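You operate a simulated robot arm through the tools that you are given. There is no shell and no other tool. Be economical: measure what you need, move in short steps, check, and stop when the job is done.

You run a simulated robot arm. Do the job below in one go: nothing can be reset, and whatever is moved stays where it is left.

TASK
Rub the chalk off the balancer's tyre, balance the wheel and lock it again.
Fine: black pad, put back; knob to FREE, the weight shown where the bubble points, pressed till it latches; knob to LOCK.

Only the result counts: the job must be done as asked and must still hold three seconds after the hand-in. Knocking over, shifting, dropping, spilling or breaking anything else fails it.

THE ROBOT
A 6-joint arm with a two-finger parallel gripper, fixed in place. Base frame: the origin is at the foot of the arm, x ahead of it, y to its left, z up; the work surface is at about z = 880. Readings come in mm, rad, newtons and seconds.
With the tool pointing down near the work surface it reaches from about 260 to 660 mm from the base axis. Its first joint turns from -1.152 to 1.152 rad. Payload 2.9 kg.
The tool frame sits at the grasp point between the pads (the TCP): z along the fingers, y along the line on which they close. The tips reach 30 mm beyond it. Largest opening 110 mm; finger width 20, thickness 10; the body of the gripper, 48 by 112 mm, starts 55 mm behind the TCP.
Orientation is that of the tool frame in the base frame, as [roll, pitch, yaw] about the fixed x, y, z axes, in that order (R = Rz(yaw) Ry(pitch) Rx(roll)). With the fingers straight down and closing along the base's y, the tool's x points along the base's -x, its y along +y and its z along -z.

THE INTERFACE
- The arm moves only by the tool nudge_tool. Its argument "rows" is a list of rows, each a list of 7 numbers: the shift along the tool's x, y, z in mm, then the turn, a rotation vector about the tool's x, y, z in rad, then the finger opening in mm, from 0 to 110. In form: [[dx, dy, dz, wx, wy, wz, hand], ...]. A call has 1 to 10 rows; each row is the pose to reach, as a shift and turn from the pose commanded when the call began, along the tool's axes at that moment. Each row takes 0.2 s and may step no farther than 50 mm and 0.15 rad from the row before; otherwise, or with a gripper value out of range, the whole call is refused. Where a pose cannot be reached the arm comes as near as it can. A force on the tool above 60 N (or 10 N above the force at the start of the call, whichever is more), or a blocked arm, ends the call early, and 0.2 s more pass. Each finger travels about 108 mm/s and halts on what it meets, pressing with about 36 N; the grip force reading is that of the motor and also rises with nothing between the fingers. The clock runs only during rows and for 0.2 s after the last one: add rows that repeat a pose to give the fingers time. It gives the time, the measured TCP pose, the force on the tool (base axes), the opening and the grip force at its end, in the units of the frame above (readings bear some noise), and new pictures: "show" is both (left out), scene, wrist or none.
- Cameras (640 x 400 px; columns grow to the right, rows downward): "scene" is fixed at [58.5, 414.1, 1401.8]; the picture's right is [-0.92, -0.39, 0.00], its down [-0.17, 0.39, -0.91] and it looks along [0.36, -0.83, -0.42] (base axes); focal length 364 px, centre (320, 200). "wrist" rides on the gripper at [-36, 0, -57] in the tool frame; the picture's right is [0.00, -1.00, 0.00], its down [0.97, 0.00, -0.24] and it looks along [0.24, 0.00, 0.97] (tool axes); focal length 218 px, centre (320, 200).
- pixel_to_xyz(camera, pixels): for up to 12 pixels [column, row] of the newest picture of that camera ("zoom" is the newest enlarged one), the place [x, y, z] in the base frame of the surface seen there, good to about 3 mm. No time passes.
- inspect(camera, box): a new picture of the part [left, top, right, bottom] of that camera's present view, enlarged. No time passes.
- job_done(): hands the job in; it is judged then, once.

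Keep the steps short. Do not move on a guess: measure, check each grasp and each placing, and mend mistakes. In all there are 80 turns and 120 pictures (those below and enlarged ones count). Leave the gripper open and the arm clear of the work at the hand-in unless told otherwise, and finish with a single line.

The tools are called after "Emit:" as a command line: name --pt "numbers of a row" for each row, then --argument value for the rest, lists and objects as JSON in quotes. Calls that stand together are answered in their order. nudge_tool: Moves the arm, as the interface text tells. Its arguments: {"type":"object","properties":{"rows":{"type":"array","items":{"type":"array","items":{"type":"number"}}},"show":{"type":"string","enum":["both","scene","wrist","none"]}},"required":["rows"]} The other tools are called the same way: pixel_to_xyz (camera, pixels) gives the place of the surface under pixels of a picture; inspect (camera, box) takes an enlarged picture of a part of a camera's view; job_done () hands the job in.

At the start:

```text
t: 0.0
tool_pos: [400.7, -161.1, 1194.1]
orientation: [-3.141, 0.001, -3.141]
ft_force: [-0.9, -0.1, 0.4]
grip_width: 109.9
grasp_force: 0.1
```

scene: 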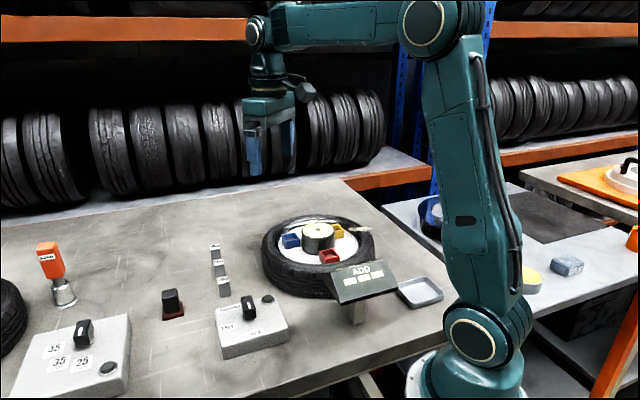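
wrist: 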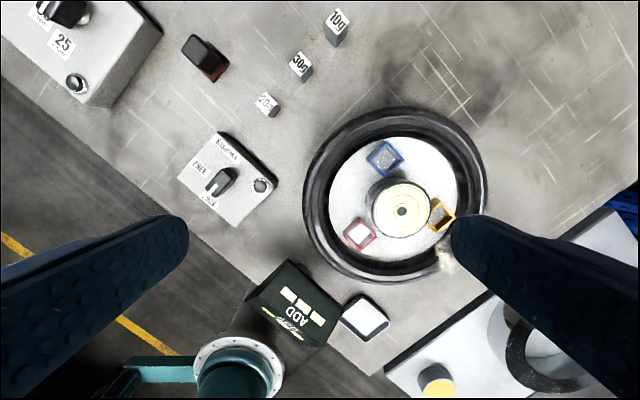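

I'll first look closer at the balancer, the display, the knob box and the pad.

Emit:
inspect --camera "scene" --box '[200, 200, 460, 362]'

Emit:
inspect --camera "wrist" --box '[160, 0, 500, 212]'

Emit:
inspect --camera "wrist" --box '[230, 100, 550, 300]'

```text
2.46 times, centred on (330, 281) of scene
```

zoom: 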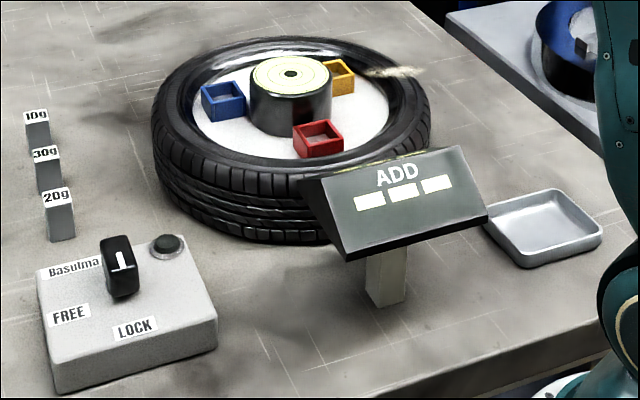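

```text
1.88 times, centred on (330, 106) of wrist
```

zoom: 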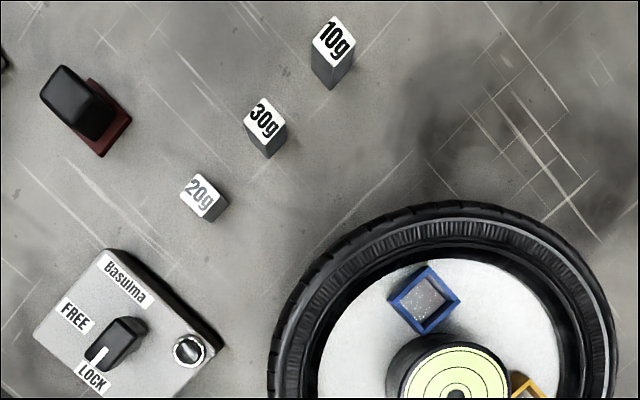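

```text
2.00 times, centred on (390, 200) of wrist
```

zoom: 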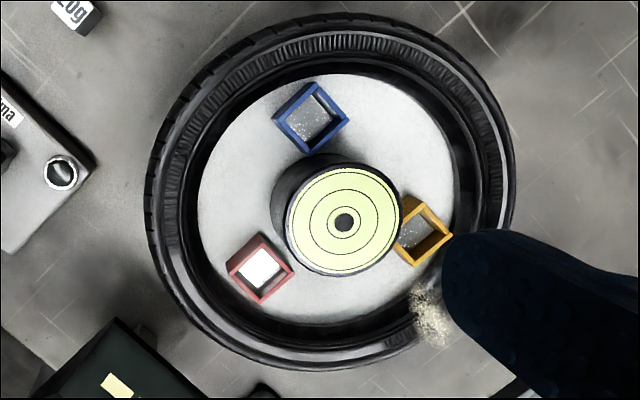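

Chalk seems to be on the tyre near wrist (445,258). Next I'll measure the main points and look at the pad and other items.

Emit:
pixel_to_xyz --camera "wrist" --pixels '[[445, 262], [402, 211], [386, 156], [360, 234], [441, 213], [222, 181], [210, 200], [200, 50], [214, 70], [338, 18], [301, 64], [266, 102]]'

Emit:
inspect --camera "scene" --box '[20, 220, 260, 370]'

Emit:
inspect --camera "scene" --box '[400, 140, 640, 290]'

```text
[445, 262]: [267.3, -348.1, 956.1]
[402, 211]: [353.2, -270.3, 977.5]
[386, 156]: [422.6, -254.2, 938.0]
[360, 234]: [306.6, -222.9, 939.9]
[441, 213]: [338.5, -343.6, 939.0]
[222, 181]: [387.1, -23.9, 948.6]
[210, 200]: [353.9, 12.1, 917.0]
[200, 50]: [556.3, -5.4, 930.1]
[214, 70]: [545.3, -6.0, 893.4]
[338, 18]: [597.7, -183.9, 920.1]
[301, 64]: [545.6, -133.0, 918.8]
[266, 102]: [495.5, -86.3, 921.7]
```

```text
2.67 times, centred on (140, 295) of scene
```

zoom: 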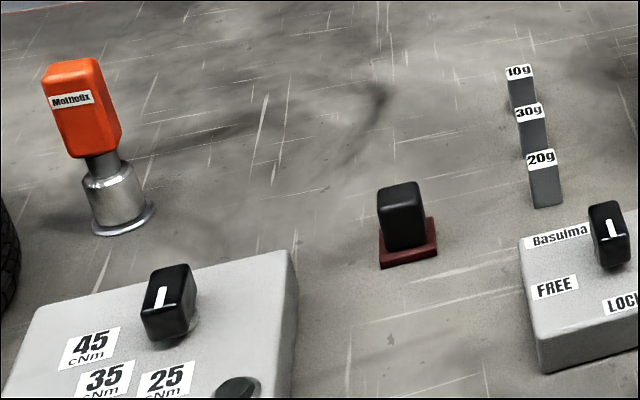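

```text
2.67 times, centred on (520, 215) of scene
```

zoom: 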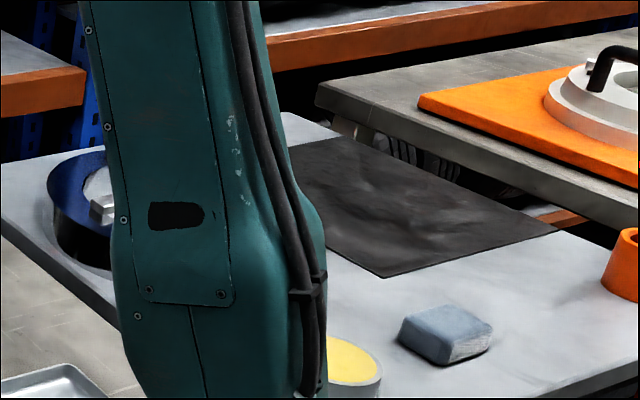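

The black pad stands on a red base around (550,-5). I'll move above it for a closer look.

Emit:
nudge_tool --pt "-30 31 20 0 0 0 110" --pt "-60 62 40 0 0 0 110" --pt "-90 93 60 0 0 0 110" --pt "-120 124 80 0 0 0 110" --pt "-145 155 100 0 0 0 110"

```text
t: 1.2
tool_pos: [545.9, -5.0, 1092.7]
orientation: [-3.141, 0.002, -3.141]
ft_force: [1.5, 0.6, -0.4]
grip_width: 110.0
grasp_force: 0.1
```

scene: 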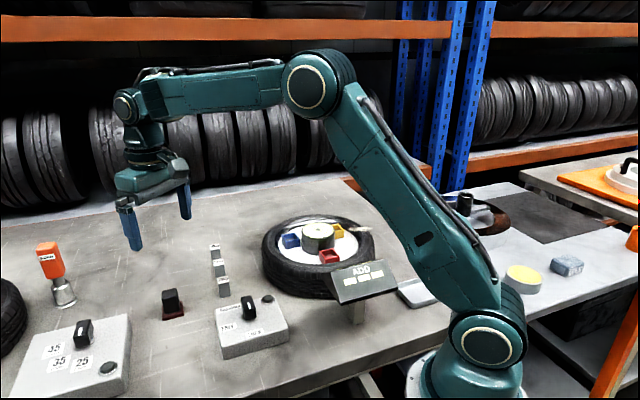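
wrist: 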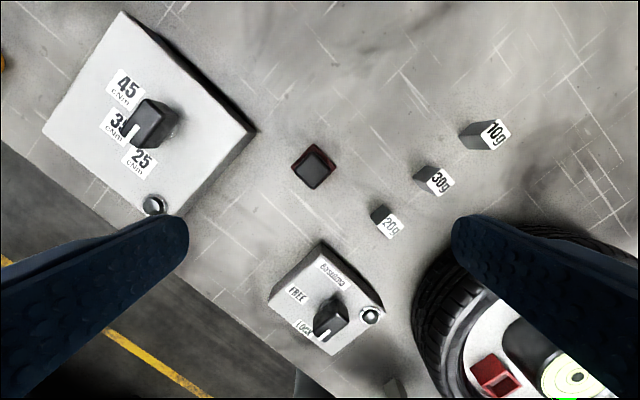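

Emit:
inspect --camera "wrist" --box '[272, 140, 352, 190]'

Emit:
inspect --camera "wrist" --box '[260, 230, 400, 360]'

Emit:
inspect --camera "scene" --box '[144, 280, 204, 325]'

```text
8.00 times, centred on (312, 165) of wrist
```

zoom: 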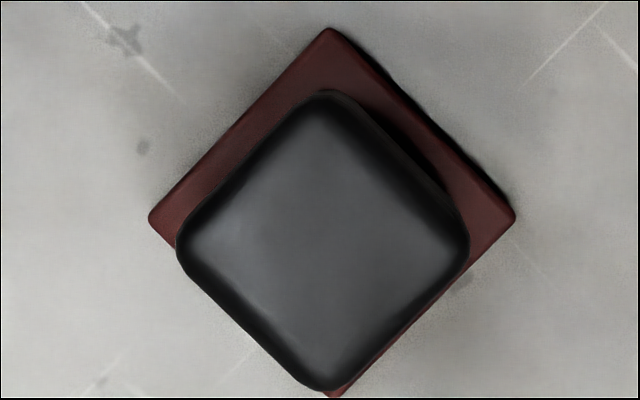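

```text
3.08 times, centred on (330, 295) of wrist
```

zoom: 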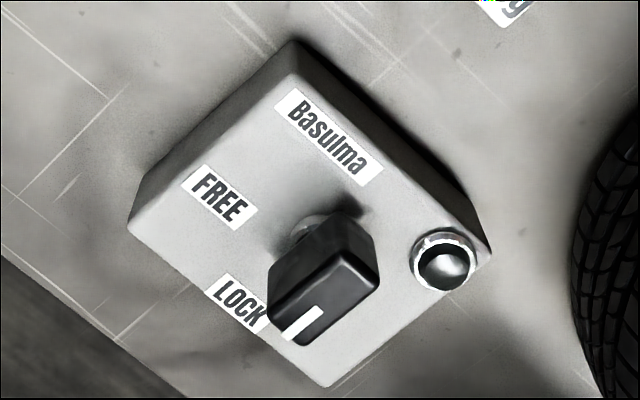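

```text
8.89 times, centred on (174, 302) of scene
```

zoom: 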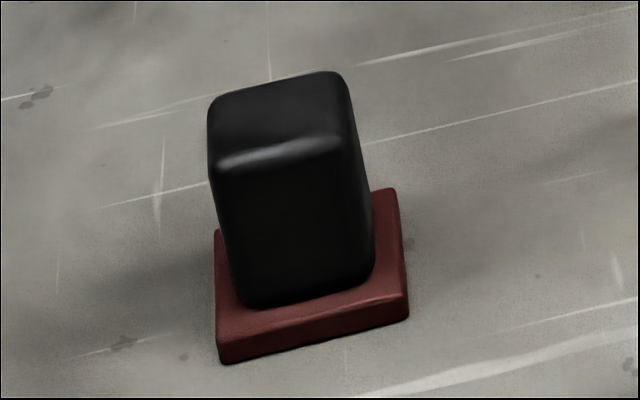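

Emit:
pixel_to_xyz --camera "wrist" --pixels '[[312.4, 153.5], [328.5, 170.5], [312.2, 186.5], [296.5, 170.5], [312.3, 170], [313, 145.5], [334.3, 167], [293, 167], [290, 190]]'

Emit:
pixel_to_xyz --camera "scene" --pixels '[[170, 293], [171, 305], [175, 312]]'

```text
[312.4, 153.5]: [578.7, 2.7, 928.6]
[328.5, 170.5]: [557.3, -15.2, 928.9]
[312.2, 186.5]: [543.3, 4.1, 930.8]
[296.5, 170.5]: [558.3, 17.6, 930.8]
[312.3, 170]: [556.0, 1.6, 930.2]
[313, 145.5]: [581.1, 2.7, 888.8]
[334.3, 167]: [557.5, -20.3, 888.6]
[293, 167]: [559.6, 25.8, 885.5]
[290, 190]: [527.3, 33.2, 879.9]
```

```text
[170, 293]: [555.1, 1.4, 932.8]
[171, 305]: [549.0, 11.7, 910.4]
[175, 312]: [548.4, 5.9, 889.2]
```

The black block is centred about (558.5, 2), 26 mm square, turned 45°, z 888–931, standing on a red plate. I'll go above it, turning 45°.

Emit:
nudge_tool --pt "-4 2 15 0 0 0.131 110" --pt "-8 5 30 0 0 0.262 110" --pt "-12.6 7.3 50 0 0 0.393 110" --pt "-12.6 7.3 70 0 0 0.524 110" --pt "-12.6 7.3 85 0 0 0.655 110" --pt "-12.6 7.3 100 0 0 0.785 110" --pt "-12.6 7.3 100 0 0 0.785 110"

```text
t: 2.8
tool_pos: [557.1, 0.9, 994.6]
orientation: [-3.141, 0.0, 2.355]
ft_force: [0.2, 0.1, -1.1]
grip_width: 109.9
grasp_force: 0.1
```

scene: 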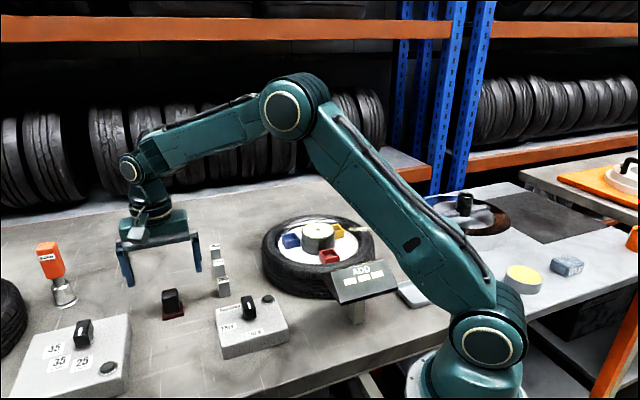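
wrist: 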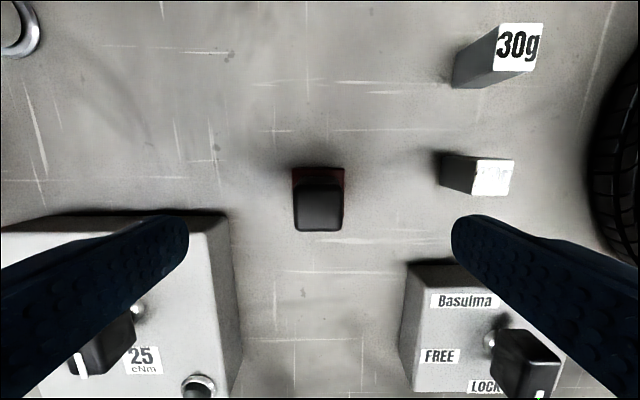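

Well aligned. I'll narrow the fingers to 56 and descend in two stages.

Emit:
pixel_to_xyz --camera "wrist" --pixels '[[225, 222], [412, 266], [300, 205], [338, 205], [319, 190], [319, 226], [319, 171]]'

Emit:
nudge_tool --pt "0 0 0 0 0 0 56" --pt "0 0 0 0 0 0 56" --pt "0 0 15 0 0 0 56" --pt "0 0 30 0 0 0 56" --pt "0 0 30 0 0 0 56" --show "wrist"

```text
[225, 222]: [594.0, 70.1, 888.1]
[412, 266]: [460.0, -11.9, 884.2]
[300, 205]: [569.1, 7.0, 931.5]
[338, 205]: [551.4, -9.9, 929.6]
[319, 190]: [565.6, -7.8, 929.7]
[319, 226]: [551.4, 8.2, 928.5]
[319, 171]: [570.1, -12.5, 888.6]
```

```text
t: 4.0
tool_pos: [557.5, 1.3, 964.8]
orientation: [-3.14, 0.0, 2.355]
ft_force: [-0.8, 0.6, -0.3]
grip_width: 56.1
grasp_force: 0.0
```

wrist: 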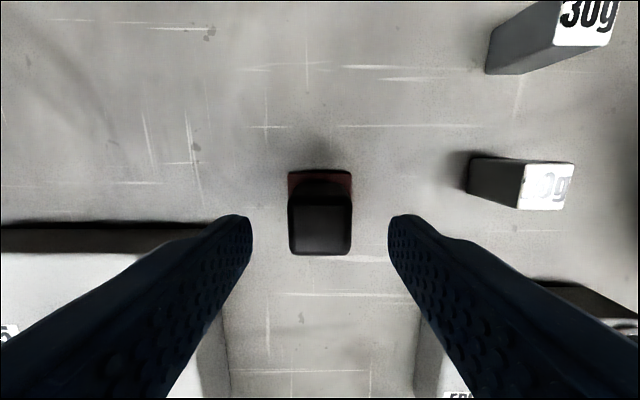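

Centred. Descend to z 924 (tips just above the red plate) and close.

Emit:
nudge_tool --pt "0 0 20 0 0 0 56" --pt "0 0 35 0 0 0 56" --pt "0 0 40 0 0 0 56" --pt "0 0 40 0 0 0 20" --pt "0 0 40 0 0 0 15" --pt "0 0 40 0 0 0 15" --show "wrist"

```text
t: 5.4
tool_pos: [557.9, 2.2, 922.6]
orientation: [3.141, 0.001, 2.356]
ft_force: [1.1, 0.8, -0.2]
grip_width: 29.5
grasp_force: 35.5
```

wrist: 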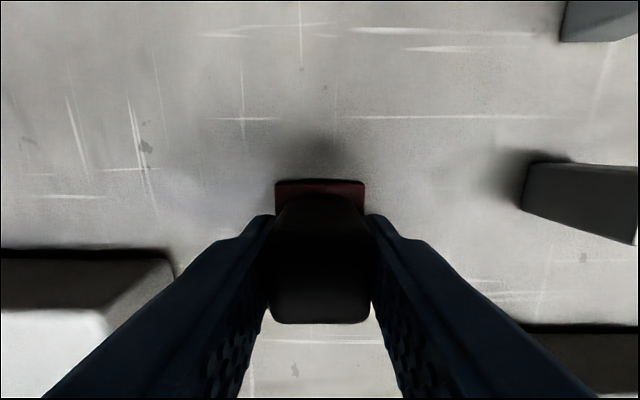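

Gripped at 29.5 mm. Lift 60 mm and see whether the red part comes along.

Emit:
nudge_tool --pt "0 0 -15 0 0 0 15" --pt "0 0 -40 0 0 0 15" --pt "0 0 -80 0 0 0 15" --pt "0 0 -120 0 0 0 15" --pt "0 0 -120 0 0 0 15"

Emit:
inspect --camera "scene" --box '[100, 210, 220, 330]'

```text
t: 6.6
tool_pos: [556.8, 1.2, 1042.7]
orientation: [-3.141, -0.001, 2.356]
ft_force: [0.8, -0.9, -0.9]
grip_width: 29.6
grasp_force: 35.9
```

scene: 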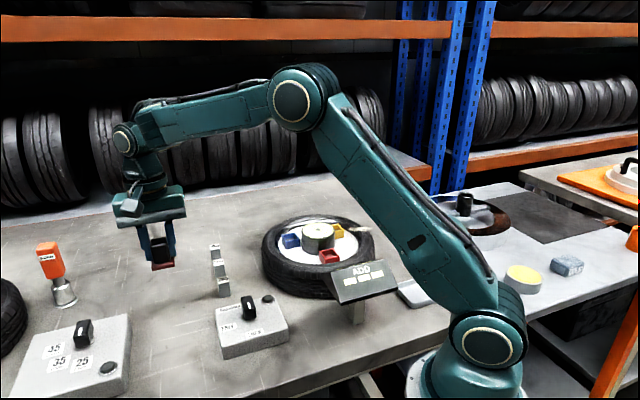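
wrist: 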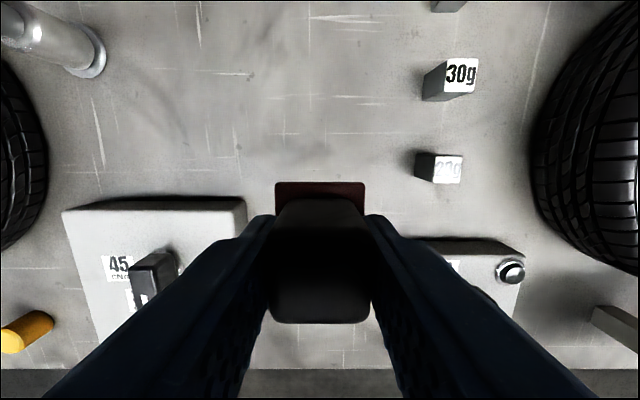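

```text
3.33 times, centred on (160, 270) of scene
```

zoom: 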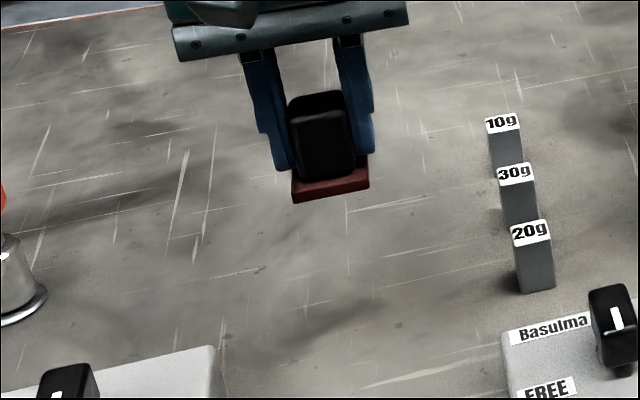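

The red sole belongs to the pad (bottom ≈43 mm below the TCP). Lift higher and go to a viewpoint beside the chalk.

Emit:
nudge_tool --pt "5 -41 -20 0 0 -0.1 15" --pt "10 -82 -40 0 0 -0.2 15" --pt "16 -123 -60 0 0 -0.3 15" --pt "21 -164 -75 0 0 -0.4 15" --pt "26 -205 -85 0 0 -0.5 15" --pt "31 -246 -95 0 0 -0.6 15" --pt "36 -287 -102 0 0 -0.7 15" --pt "42 -327 -107 0 0 -0.785 15" --pt "42 -327 -107 0 0 -0.785 15"

Emit:
inspect --camera "wrist" --box '[360, 100, 600, 250]'

```text
t: 8.6
tool_pos: [299.0, -203.6, 1151.2]
orientation: [3.14, 0.0, -3.14]
ft_force: [-0.1, 0.3, -1.8]
grip_width: 29.4
grasp_force: 36.5
```

scene: 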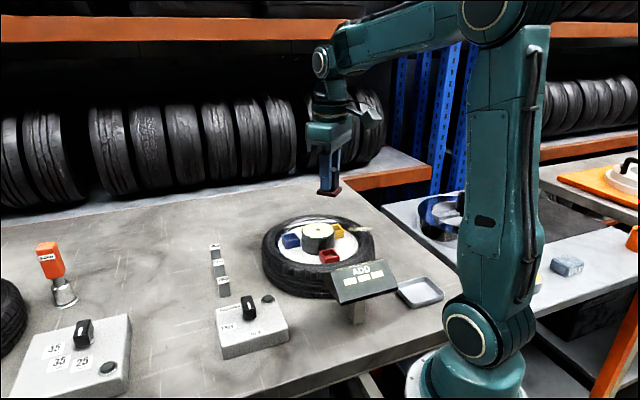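
wrist: 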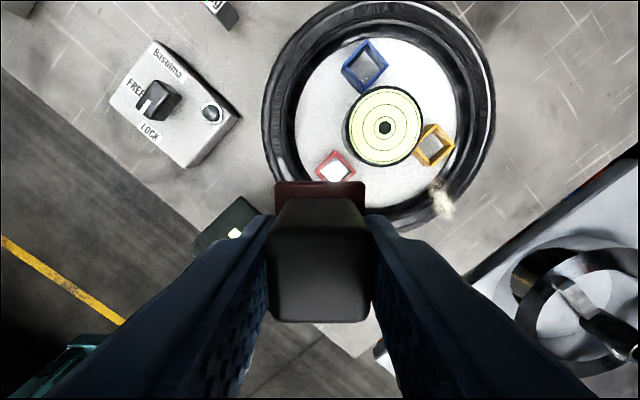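

```text
2.67 times, centred on (480, 175) of wrist
```

zoom: 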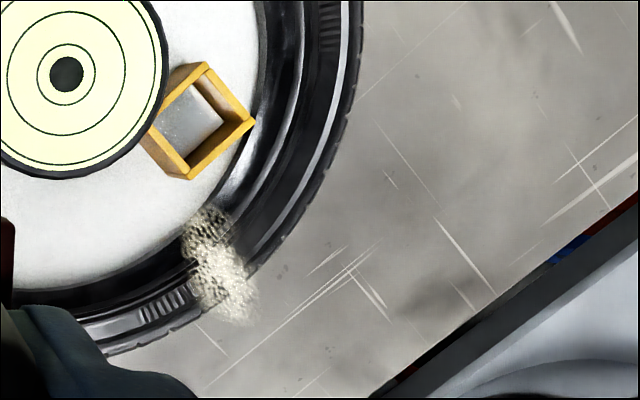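

The chalk strip runs from zoom (205,215) to (235,315). Measure it, the neighbouring tyre and the yellow cup.

Emit:
pixel_to_xyz --camera "zoom" --pixels '[[205, 215], [212, 240], [220, 265], [228, 290], [235, 312], [195, 265], [245, 280], [160, 300], [250, 225], [205, 68], [252, 122], [66, 74]]'

Emit:
pixel_to_xyz --camera "scene" --pixels '[[360, 268], [328, 281], [384, 259], [395, 290], [365, 230], [350, 230], [372, 231]]'

Emit:
inspect --camera "scene" --box '[320, 205, 400, 255]'

```text
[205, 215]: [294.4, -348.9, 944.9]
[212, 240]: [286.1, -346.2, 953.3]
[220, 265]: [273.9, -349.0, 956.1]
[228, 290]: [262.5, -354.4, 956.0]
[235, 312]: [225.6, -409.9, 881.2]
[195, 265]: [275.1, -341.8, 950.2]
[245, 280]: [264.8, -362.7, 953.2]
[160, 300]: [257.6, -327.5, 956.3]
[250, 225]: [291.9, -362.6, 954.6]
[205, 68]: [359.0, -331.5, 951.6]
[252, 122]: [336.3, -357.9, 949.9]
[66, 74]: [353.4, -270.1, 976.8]
```

```text
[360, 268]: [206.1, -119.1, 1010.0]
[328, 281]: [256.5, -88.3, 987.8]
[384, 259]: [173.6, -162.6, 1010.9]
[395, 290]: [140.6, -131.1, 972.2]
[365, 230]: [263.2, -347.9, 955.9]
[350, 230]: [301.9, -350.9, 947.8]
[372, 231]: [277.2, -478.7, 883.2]
```

```text
8.00 times, centred on (360, 230) of scene
```

zoom: 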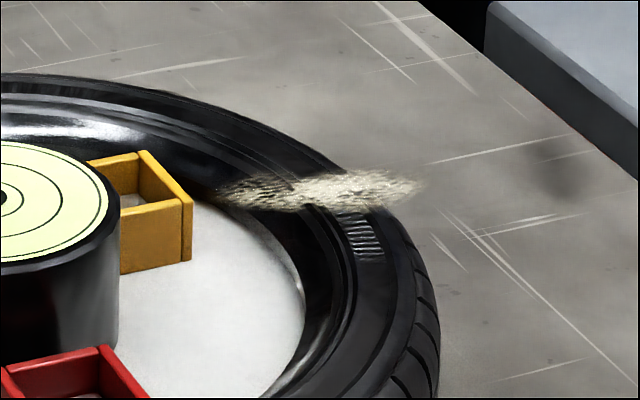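

Chalk centre about (270,-351), top z≈956, about 55 mm long mainly along x. Move the pad above it (sole at z≈980).

Emit:
nudge_tool --pt "7 -35 20 0 0 0 15" --pt "14 -70 45 0 0 0 15" --pt "21 -105 75 0 0 0 15" --pt "29 -147 100 0 0 0 15" --pt "29 -147 126 0 0 0 15" --pt "29 -147 126 0 0 0 15"

Emit:
inspect --camera "scene" --box '[310, 180, 410, 255]'

```text
t: 10.0
tool_pos: [267.4, -347.5, 1026.4]
orientation: [3.141, -0.001, 3.141]
ft_force: [-0.9, -0.2, -0.9]
grip_width: 29.5
grasp_force: 35.9
```

scene: 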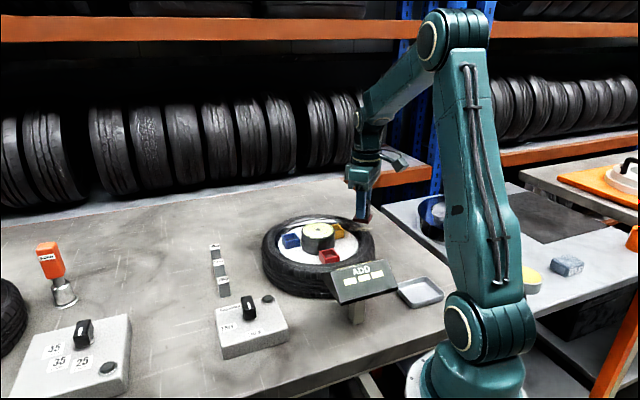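
wrist: 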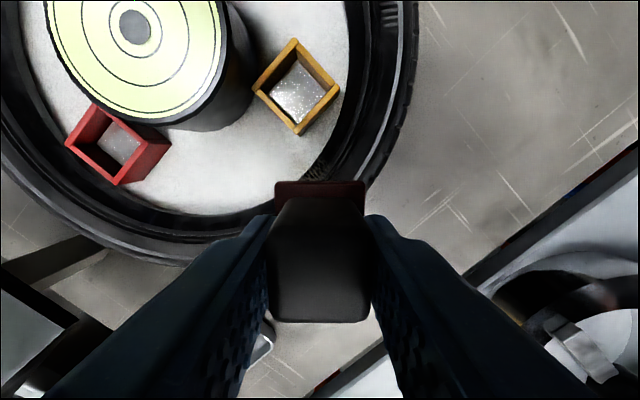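

```text
5.33 times, centred on (360, 218) of scene
```

zoom: 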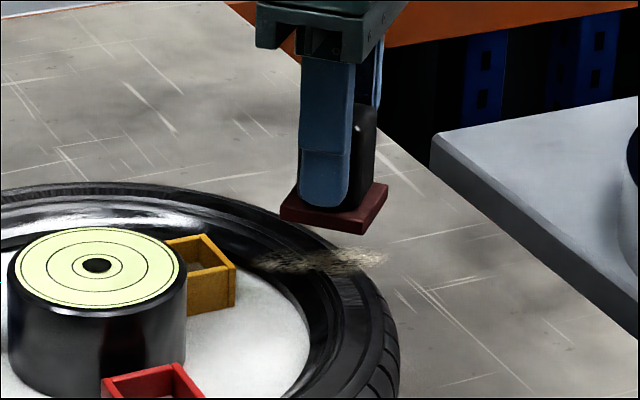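

Lower gently to contact, watching the force.

Emit:
nudge_tool --pt "0 0 12 0 0 0 15" --pt "0 0 20 0 0 0 15" --pt "0 0 24 0 0 0 15" --pt "0 0 26 0 0 0 15" --pt "0 0 28 0 0 0 15" --show "none"

```text
t: 11.2
tool_pos: [268.5, -346.1, 999.4]
orientation: [3.14, 0.0, -3.141]
ft_force: [-0.3, 1.6, 0.6]
grip_width: 29.5
grasp_force: 36.2
```

Emit:
nudge_tool --pt "0 0 1 0 0 0 15" --pt "0 0 2 0 0 0 15" --pt "0 0 3 0 0 0 15" --show "none"

```text
t: 12.0
tool_pos: [267.6, -346.0, 997.8]
orientation: [-3.139, 0.004, -3.141]
ft_force: [-9.0, 13.3, 49.2]
grip_width: 29.9
grasp_force: 35.7
```

Contact at 49 N; ease back 1.7 mm, then rub back and forth along x.

Emit:
nudge_tool --pt "0 0 -1.7 0 0 0 15" --pt "-8 0 -1.7 0 0 0 15" --pt "-16 0 -1.7 0 0 0 15" --pt "-8 0 -1.7 0 0 0 15" --pt "0 0 -1.7 0 0 0 15" --pt "8 0 -1.7 0 0 0 15" --pt "16 0 -1.7 0 0 0 15" --pt "8 0 -1.7 0 0 0 15" --pt "0 0 -1.7 0 0 0 15" --show "scene"

Emit:
inspect --camera "scene" --box '[310, 180, 410, 255]'

```text
t: 14.0
tool_pos: [266.0, -347.0, 996.3]
orientation: [3.141, -0.006, 3.13]
ft_force: [-29.1, -4.3, 33.1]
grip_width: 29.3
grasp_force: 35.7
```

scene: 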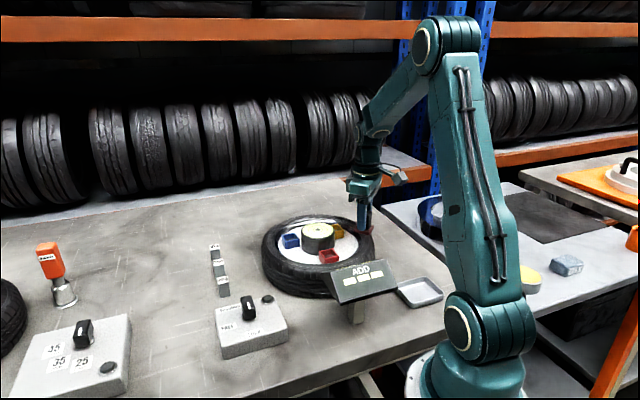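

```text
5.33 times, centred on (360, 218) of scene
```

zoom: 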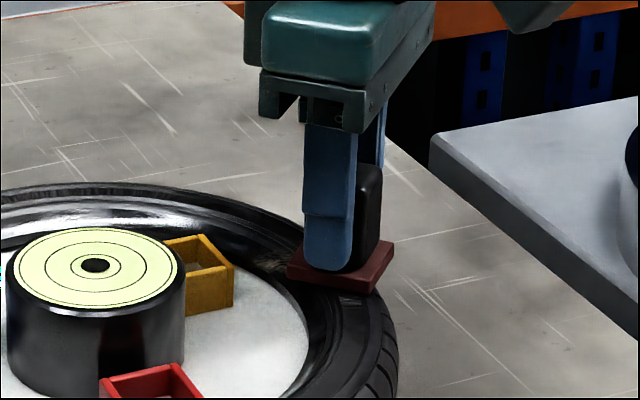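

Most gone; a faint rest at the inner end. Rub further toward +x and ±y, slightly lighter.

Emit:
nudge_tool --pt "-8 0 -0.5 0 0 0 15" --pt "-16 0 -0.5 0 0 0 15" --pt "-24 0 -0.5 0 0 0 15" --pt "-24 -8 -0.5 0 0 0 15" --pt "-12 -8 -0.5 0 0 0 15" --pt "0 -8 -0.5 0 0 0 15" --pt "12 -8 -0.5 0 0 0 15" --pt "12 0 -0.5 0 0 0 15" --pt "0 0 -0.5 0 0 0 15" --pt "0 0 -0.5 0 0 0 15" --show "none"

Emit:
nudge_tool --pt "0 0 -20 0 0 0 15" --pt "0 0 -60 0 0 0 15" --pt "0 30 -90 0 0 0 15" --pt "0 70 -100 0 0 0 15" --pt "0 110 -115 0 0 0 15" --pt "-20 147 -130 0 0 0 15" --pt "-20 147 -130 0 0 0 15"

Emit:
inspect --camera "scene" --box '[310, 200, 410, 262]'

Emit:
inspect --camera "wrist" --box '[360, 100, 520, 250]'

```text
t: 16.2
tool_pos: [268.4, -347.7, 996.1]
orientation: [3.141, 0.0, 3.141]
ft_force: [-10.1, -0.2, 15.6]
grip_width: 29.8
grasp_force: 36.0
```

```text
t: 17.8
tool_pos: [286.1, -201.3, 1125.8]
orientation: [3.141, 0.0, 3.141]
ft_force: [0.5, -0.2, -1.4]
grip_width: 29.5
grasp_force: 36.2
```

scene: 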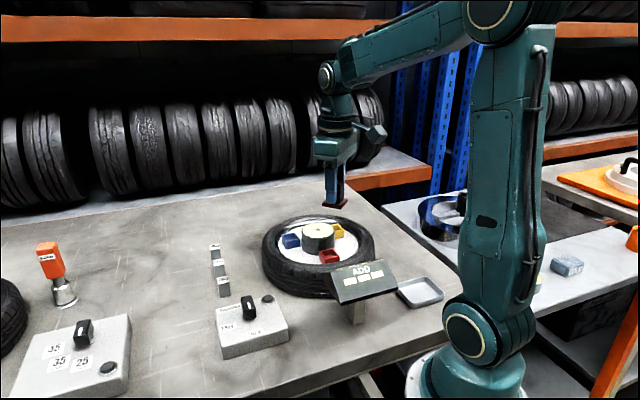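
wrist: 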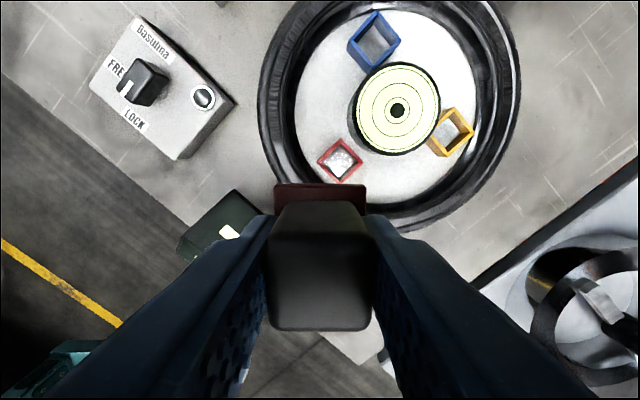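

```text
6.40 times, centred on (360, 231) of scene
```

zoom: 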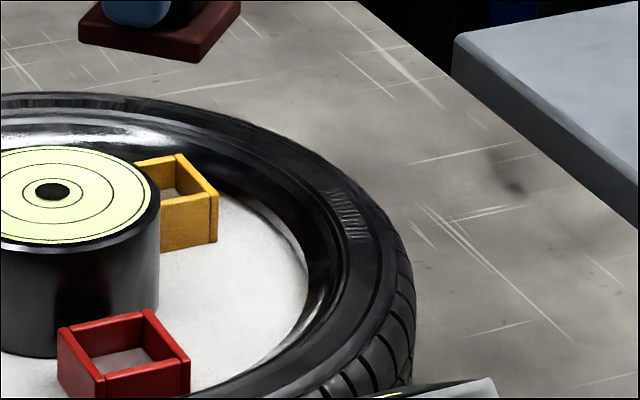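

```text
2.67 times, centred on (440, 175) of wrist
```

zoom: 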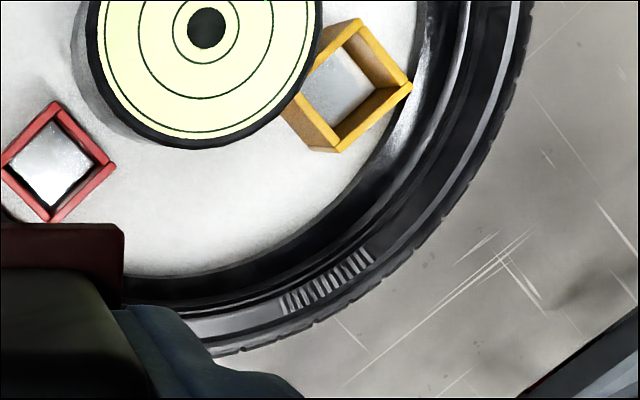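

Tyre is clean. Carry the pad back above its spot (558, 2) turned as before.

Emit:
nudge_tool --pt "-34 25 0 0 0 0.1 15" --pt "-68 51 0 0 0 0.2 15" --pt "-102 76 10 0 0 0.3 15" --pt "-136 102 20 0 0 0.4 15" --pt "-170 127 30 0 0 0.5 15" --pt "-204 153 40 0 0 0.6 15" --pt "-238 178 60 0 0 0.7 15" --pt "-271.8 203.5 80 0 0 0.785 15" --pt "-271.8 203.5 120 0 0 0.785 15" --pt "-271.8 203.5 150 0 0 0.785 15"

```text
t: 20.0
tool_pos: [561.3, 2.5, 976.9]
orientation: [3.141, 0.0, 2.356]
ft_force: [-0.3, 0.6, -1.2]
grip_width: 29.6
grasp_force: 36.2
```

scene: 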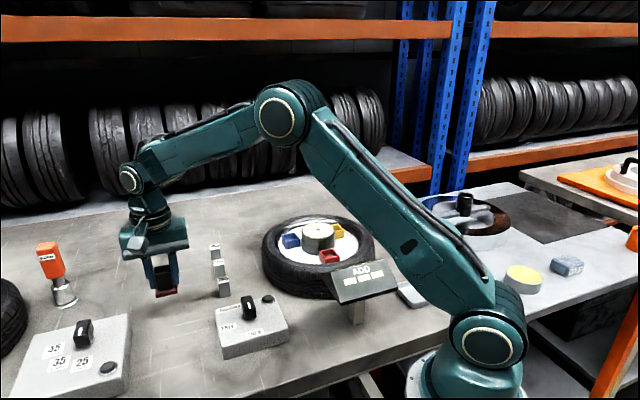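
wrist: 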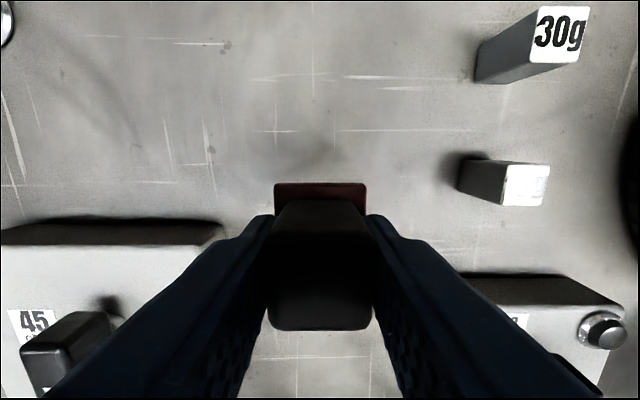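

Lower to the table, correcting 2.5 mm in x, until light contact.

Emit:
nudge_tool --pt "1.8 -1.5 25 0 0 0 15" --pt "1.8 -1.5 42 0 0 0 15" --pt "1.8 -1.5 50 0 0 0 15" --pt "1.8 -1.5 53 0 0 0 15" --pt "1.8 -1.5 54.5 0 0 0 15" --show "none"

```text
t: 21.2
tool_pos: [557.4, 3.9, 921.8]
orientation: [-3.14, 0.001, 2.356]
ft_force: [1.0, 0.0, -2.2]
grip_width: 29.4
grasp_force: 35.8
```

Emit:
nudge_tool --pt "0 0 0.7 0 0 0 15" --pt "0 0 1.4 0 0 0 15" --show "none"

```text
t: 21.8
tool_pos: [558.6, 4.9, 921.6]
orientation: [-3.141, 0.001, 2.355]
ft_force: [0.9, 0.4, -1.5]
grip_width: 29.6
grasp_force: 35.9
```

Emit:
nudge_tool --pt "0 -1 0.7 0 0 0 15" --pt "0 -1 1.4 0 0 0 15" --show "none"

```text
t: 22.4
tool_pos: [556.8, 2.7, 919.9]
orientation: [3.14, 0.001, 2.358]
ft_force: [0.5, 4.7, 8.7]
grip_width: 29.2
grasp_force: 36.0
```

Contact (8.7 N). Open and rise.

Emit:
nudge_tool --pt "0 0 -0.5 0 0 0 35" --pt "0 0 -0.5 0 0 0 50" --pt "0 0 -0.5 0 0 0 60" --pt "0 0 -20 0 0 0 60" --pt "0 0 -60 0 0 0 60" --pt "0 0 -100 0 0 0 60" --pt "0 0 -140 0 0 0 60"

Emit:
inspect --camera "wrist" --box '[280, 140, 600, 400]'

```text
t: 24.0
tool_pos: [553.5, 2.5, 1057.0]
orientation: [3.141, 0.002, 2.356]
ft_force: [0.0, 0.3, -0.8]
grip_width: 59.7
grasp_force: 0.1
```

scene: 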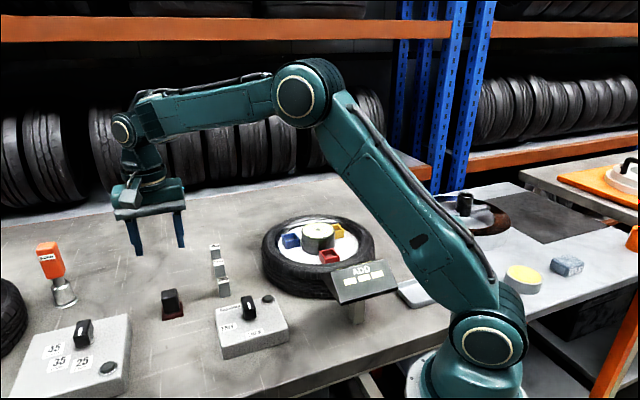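
wrist: 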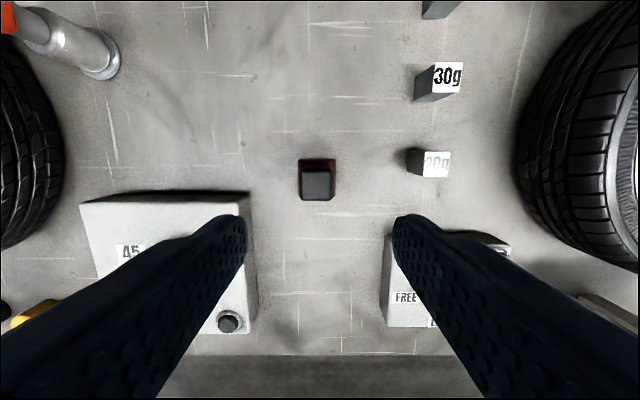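

```text
1.54 times, centred on (440, 270) of wrist
```

zoom: 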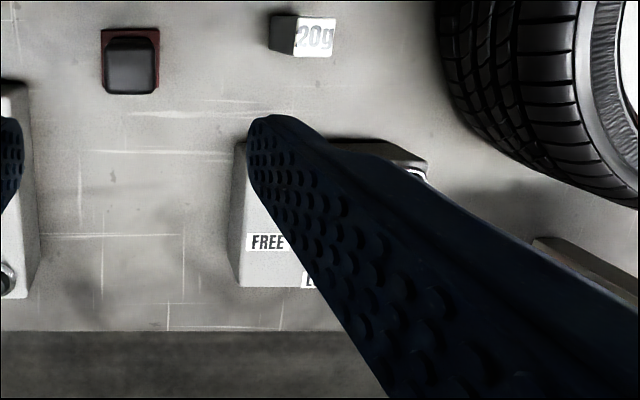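

Pad is back upright on its spot. Now move above the balancer's knob box.

Emit:
nudge_tool --pt "24 -32 -5 0 0 0 80" --pt "48 -64 -10 0 0 0 110" --pt "72 -96 -15 0 0 0 110" --pt "96 -128 -20 0 0 0 110" --pt "96 -128 -20 0 0 0 110" --show "wrist"

Emit:
inspect --camera "wrist" --box '[240, 140, 400, 240]'

```text
t: 25.2
tool_pos: [397.3, -21.5, 1079.8]
orientation: [3.141, 0.0, 2.357]
ft_force: [-0.5, -0.2, 0.0]
grip_width: 110.2
grasp_force: 0.3
```

wrist: 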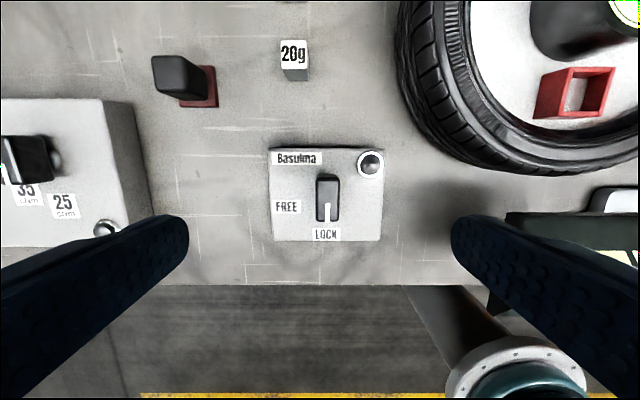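

```text
4.00 times, centred on (320, 190) of wrist
```

zoom: 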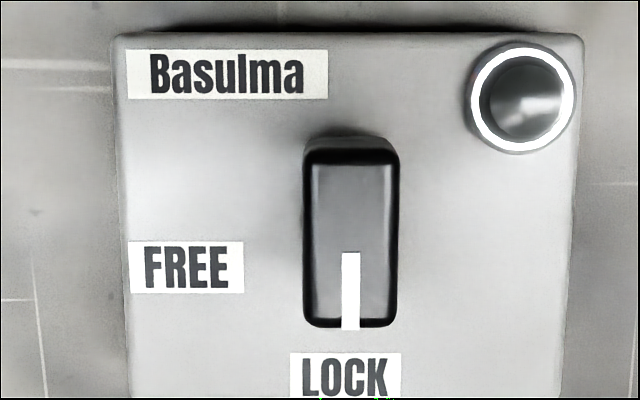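

Emit:
pixel_to_xyz --camera "zoom" --pixels '[[312, 240], [390, 240], [350, 172], [350, 318], [350, 240], [345, 378], [185, 268], [520, 100], [130, 200], [570, 250], [350, 45], [230, 170]]'

Emit:
pixel_to_xyz --camera "wrist" --pixels '[[270, 237], [381, 237], [575, 92], [510, 214], [590, 190]]'

```text
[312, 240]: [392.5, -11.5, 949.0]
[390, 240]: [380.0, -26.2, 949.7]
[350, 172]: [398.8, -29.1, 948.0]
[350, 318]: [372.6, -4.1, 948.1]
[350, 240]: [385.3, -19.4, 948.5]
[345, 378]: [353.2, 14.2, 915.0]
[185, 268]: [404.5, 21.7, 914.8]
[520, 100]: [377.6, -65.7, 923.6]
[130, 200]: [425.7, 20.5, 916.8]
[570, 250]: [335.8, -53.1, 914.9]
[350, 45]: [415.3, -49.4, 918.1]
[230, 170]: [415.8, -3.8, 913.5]
```

```text
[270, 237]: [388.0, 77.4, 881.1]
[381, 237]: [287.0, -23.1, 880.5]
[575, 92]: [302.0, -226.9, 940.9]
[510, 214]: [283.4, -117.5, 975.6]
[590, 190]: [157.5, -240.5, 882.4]
```

Knob centre (386,-18), top z 949, plate z 915, about 20 wide. Move over it with the fingers at 44, partway down.

Emit:
nudge_tool --pt "5 -3 25 0 0 0 80" --pt "10.6 -5.4 50 0 0 0 60" --pt "10.6 -5.4 85 0 0 0 44" --pt "10.6 -5.4 85 0 0 0 44" --show "wrist"

```text
t: 26.2
tool_pos: [388.4, -16.5, 992.0]
orientation: [-3.141, 0.0, 2.356]
ft_force: [0.1, 0.2, 0.4]
grip_width: 44.0
grasp_force: 0.1
```

wrist: 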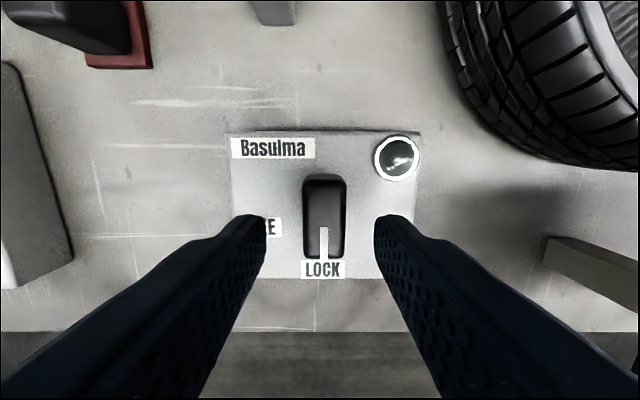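

Emit:
pixel_to_xyz --camera "wrist" --pixels '[[325, 185], [325, 215], [325, 250], [308, 215], [343, 215]]'

```text
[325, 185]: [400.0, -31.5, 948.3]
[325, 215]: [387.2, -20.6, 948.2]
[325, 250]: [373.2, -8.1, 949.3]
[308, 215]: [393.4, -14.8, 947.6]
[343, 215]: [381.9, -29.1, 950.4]
```

Knob centre is about (387,-20): shift ~3 mm, descend to z 952 and close on it.

Emit:
nudge_tool --pt "-1 -2.8 15 0 0 0 44" --pt "-1 -2.8 30 0 0 0 44" --pt "-1 -2.8 40 0 0 0 44" --pt "-1 -2.8 40 0 0 0 25" --pt "-1 -2.8 40 0 0 0 12" --pt "-1 -2.8 40 0 0 0 12" --show "wrist"

```text
t: 27.6
tool_pos: [386.7, -18.6, 954.4]
orientation: [3.14, 0.0, 2.359]
ft_force: [6.7, 6.6, -7.0]
grip_width: 21.7
grasp_force: 45.2
```

wrist: 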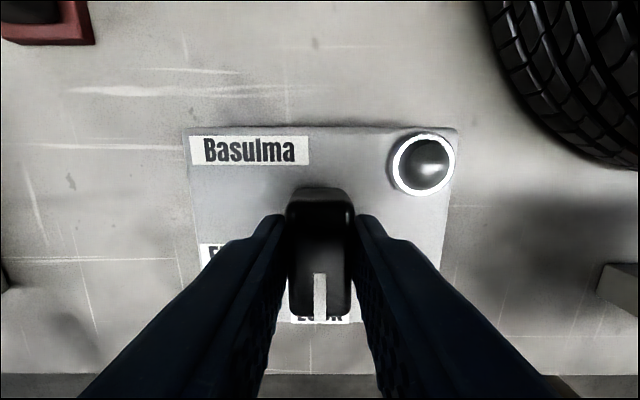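

Gripped at 21.7 mm. Turn about the tool z by +1.2 rad toward FREE, then look.

Emit:
nudge_tool --pt "0 0.8 0 0 0 0.0 12" --pt "0 0.8 0 0 0 0.14 12" --pt "0 0.8 0 0 0 0.28 12" --pt "0 0.8 0 0 0 0.42 12" --pt "0 0.8 0 0 0 0.56 12" --pt "0 0.8 0 0 0 0.7 12" --pt "0 0.8 0 0 0 0.84 12" --pt "0 0.8 0 0 0 0.98 12" --pt "0 0.8 0 0 0 1.1 12" --pt "0 0.8 0 0 0 1.2 12"

Emit:
inspect --camera "scene" --box '[200, 200, 400, 360]'

```text
t: 29.8
tool_pos: [385.2, -18.8, 953.4]
orientation: [-3.14, 0.003, 1.155]
ft_force: [-16.8, -1.3, -16.2]
grip_width: 21.9
grasp_force: 44.9
```

scene: 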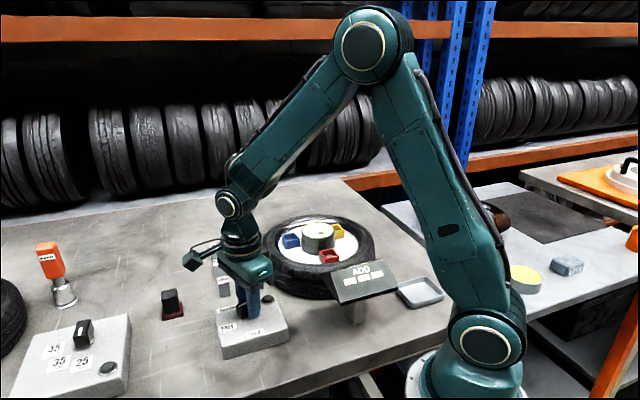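
wrist: 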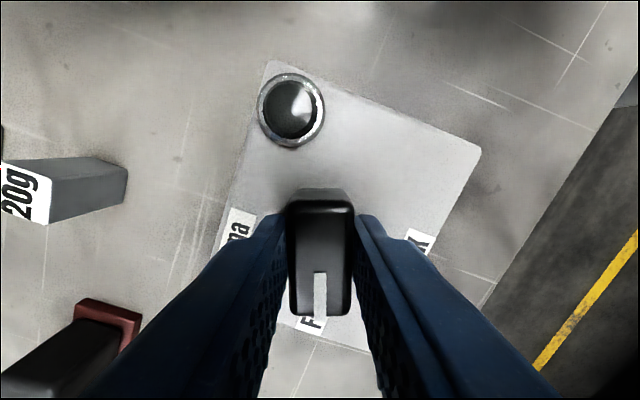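

```text
2.50 times, centred on (300, 280) of scene
```

zoom: 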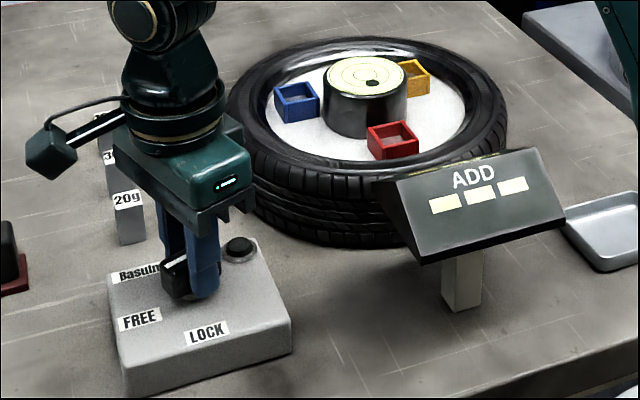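

The bubble has moved and the lamp ring changed. Check the display and bubble closely.

Emit:
inspect --camera "scene" --box '[325, 250, 405, 305]'

Emit:
inspect --camera "scene" --box '[270, 210, 370, 272]'

```text
7.27 times, centred on (365, 278) of scene
```

zoom: 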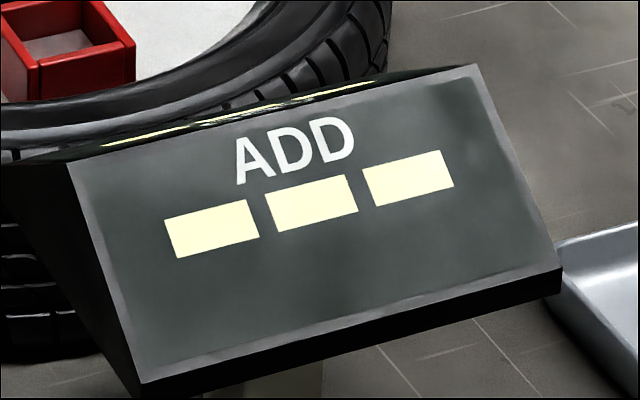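

```text
6.40 times, centred on (320, 241) of scene
```

zoom: 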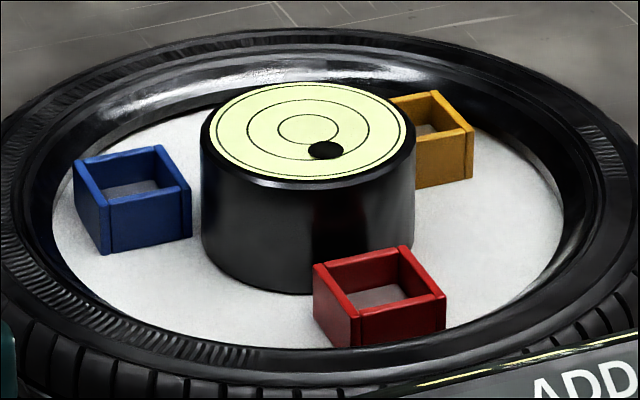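

Bubble points toward the red cup; display shows three bars. Release the knob and rise to see where it rests.

Emit:
nudge_tool --pt "0 0 0 0 0 0 30" --pt "0 0 0 0 0 0 44" --pt "0 0 0 0 0 0 44" --pt "0 0 -40 0 0 0 44" --pt "0 0 -80 0 0 0 60" --pt "0 0 -125 0 0 0 80"

Emit:
inspect --camera "wrist" --box '[220, 120, 420, 245]'

Emit:
inspect --camera "scene" --box '[200, 205, 400, 360]'

```text
t: 31.2
tool_pos: [389.7, -17.9, 1080.6]
orientation: [3.141, 0.0, 1.156]
ft_force: [-0.5, -0.4, 0.3]
grip_width: 79.9
grasp_force: 0.0
```

scene: 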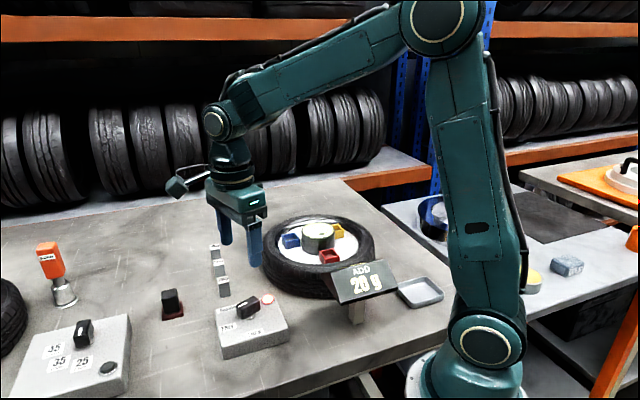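
wrist: 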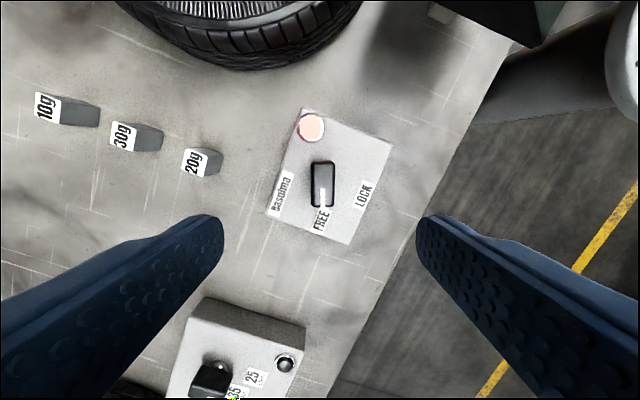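

```text
3.20 times, centred on (320, 182) of wrist
```

zoom: 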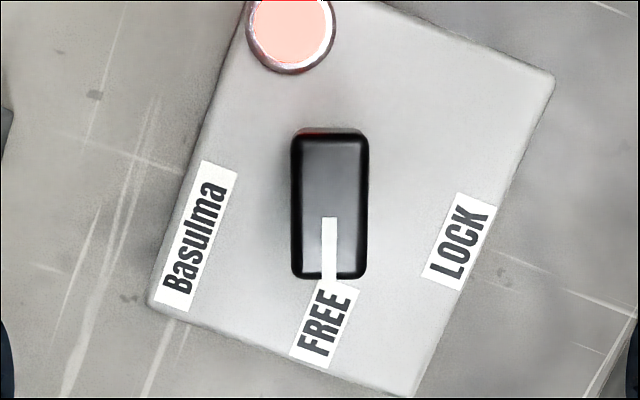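

```text
2.58 times, centred on (300, 282) of scene
```

zoom: 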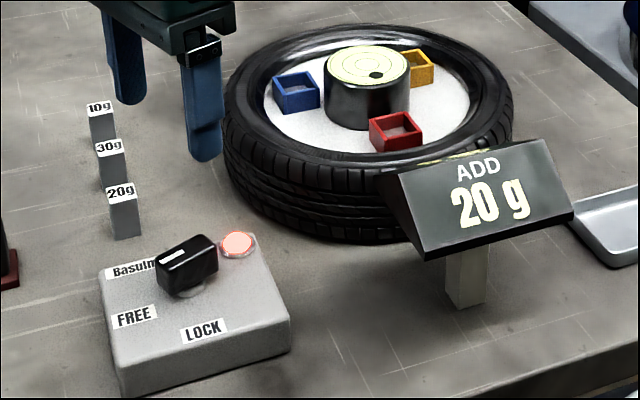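

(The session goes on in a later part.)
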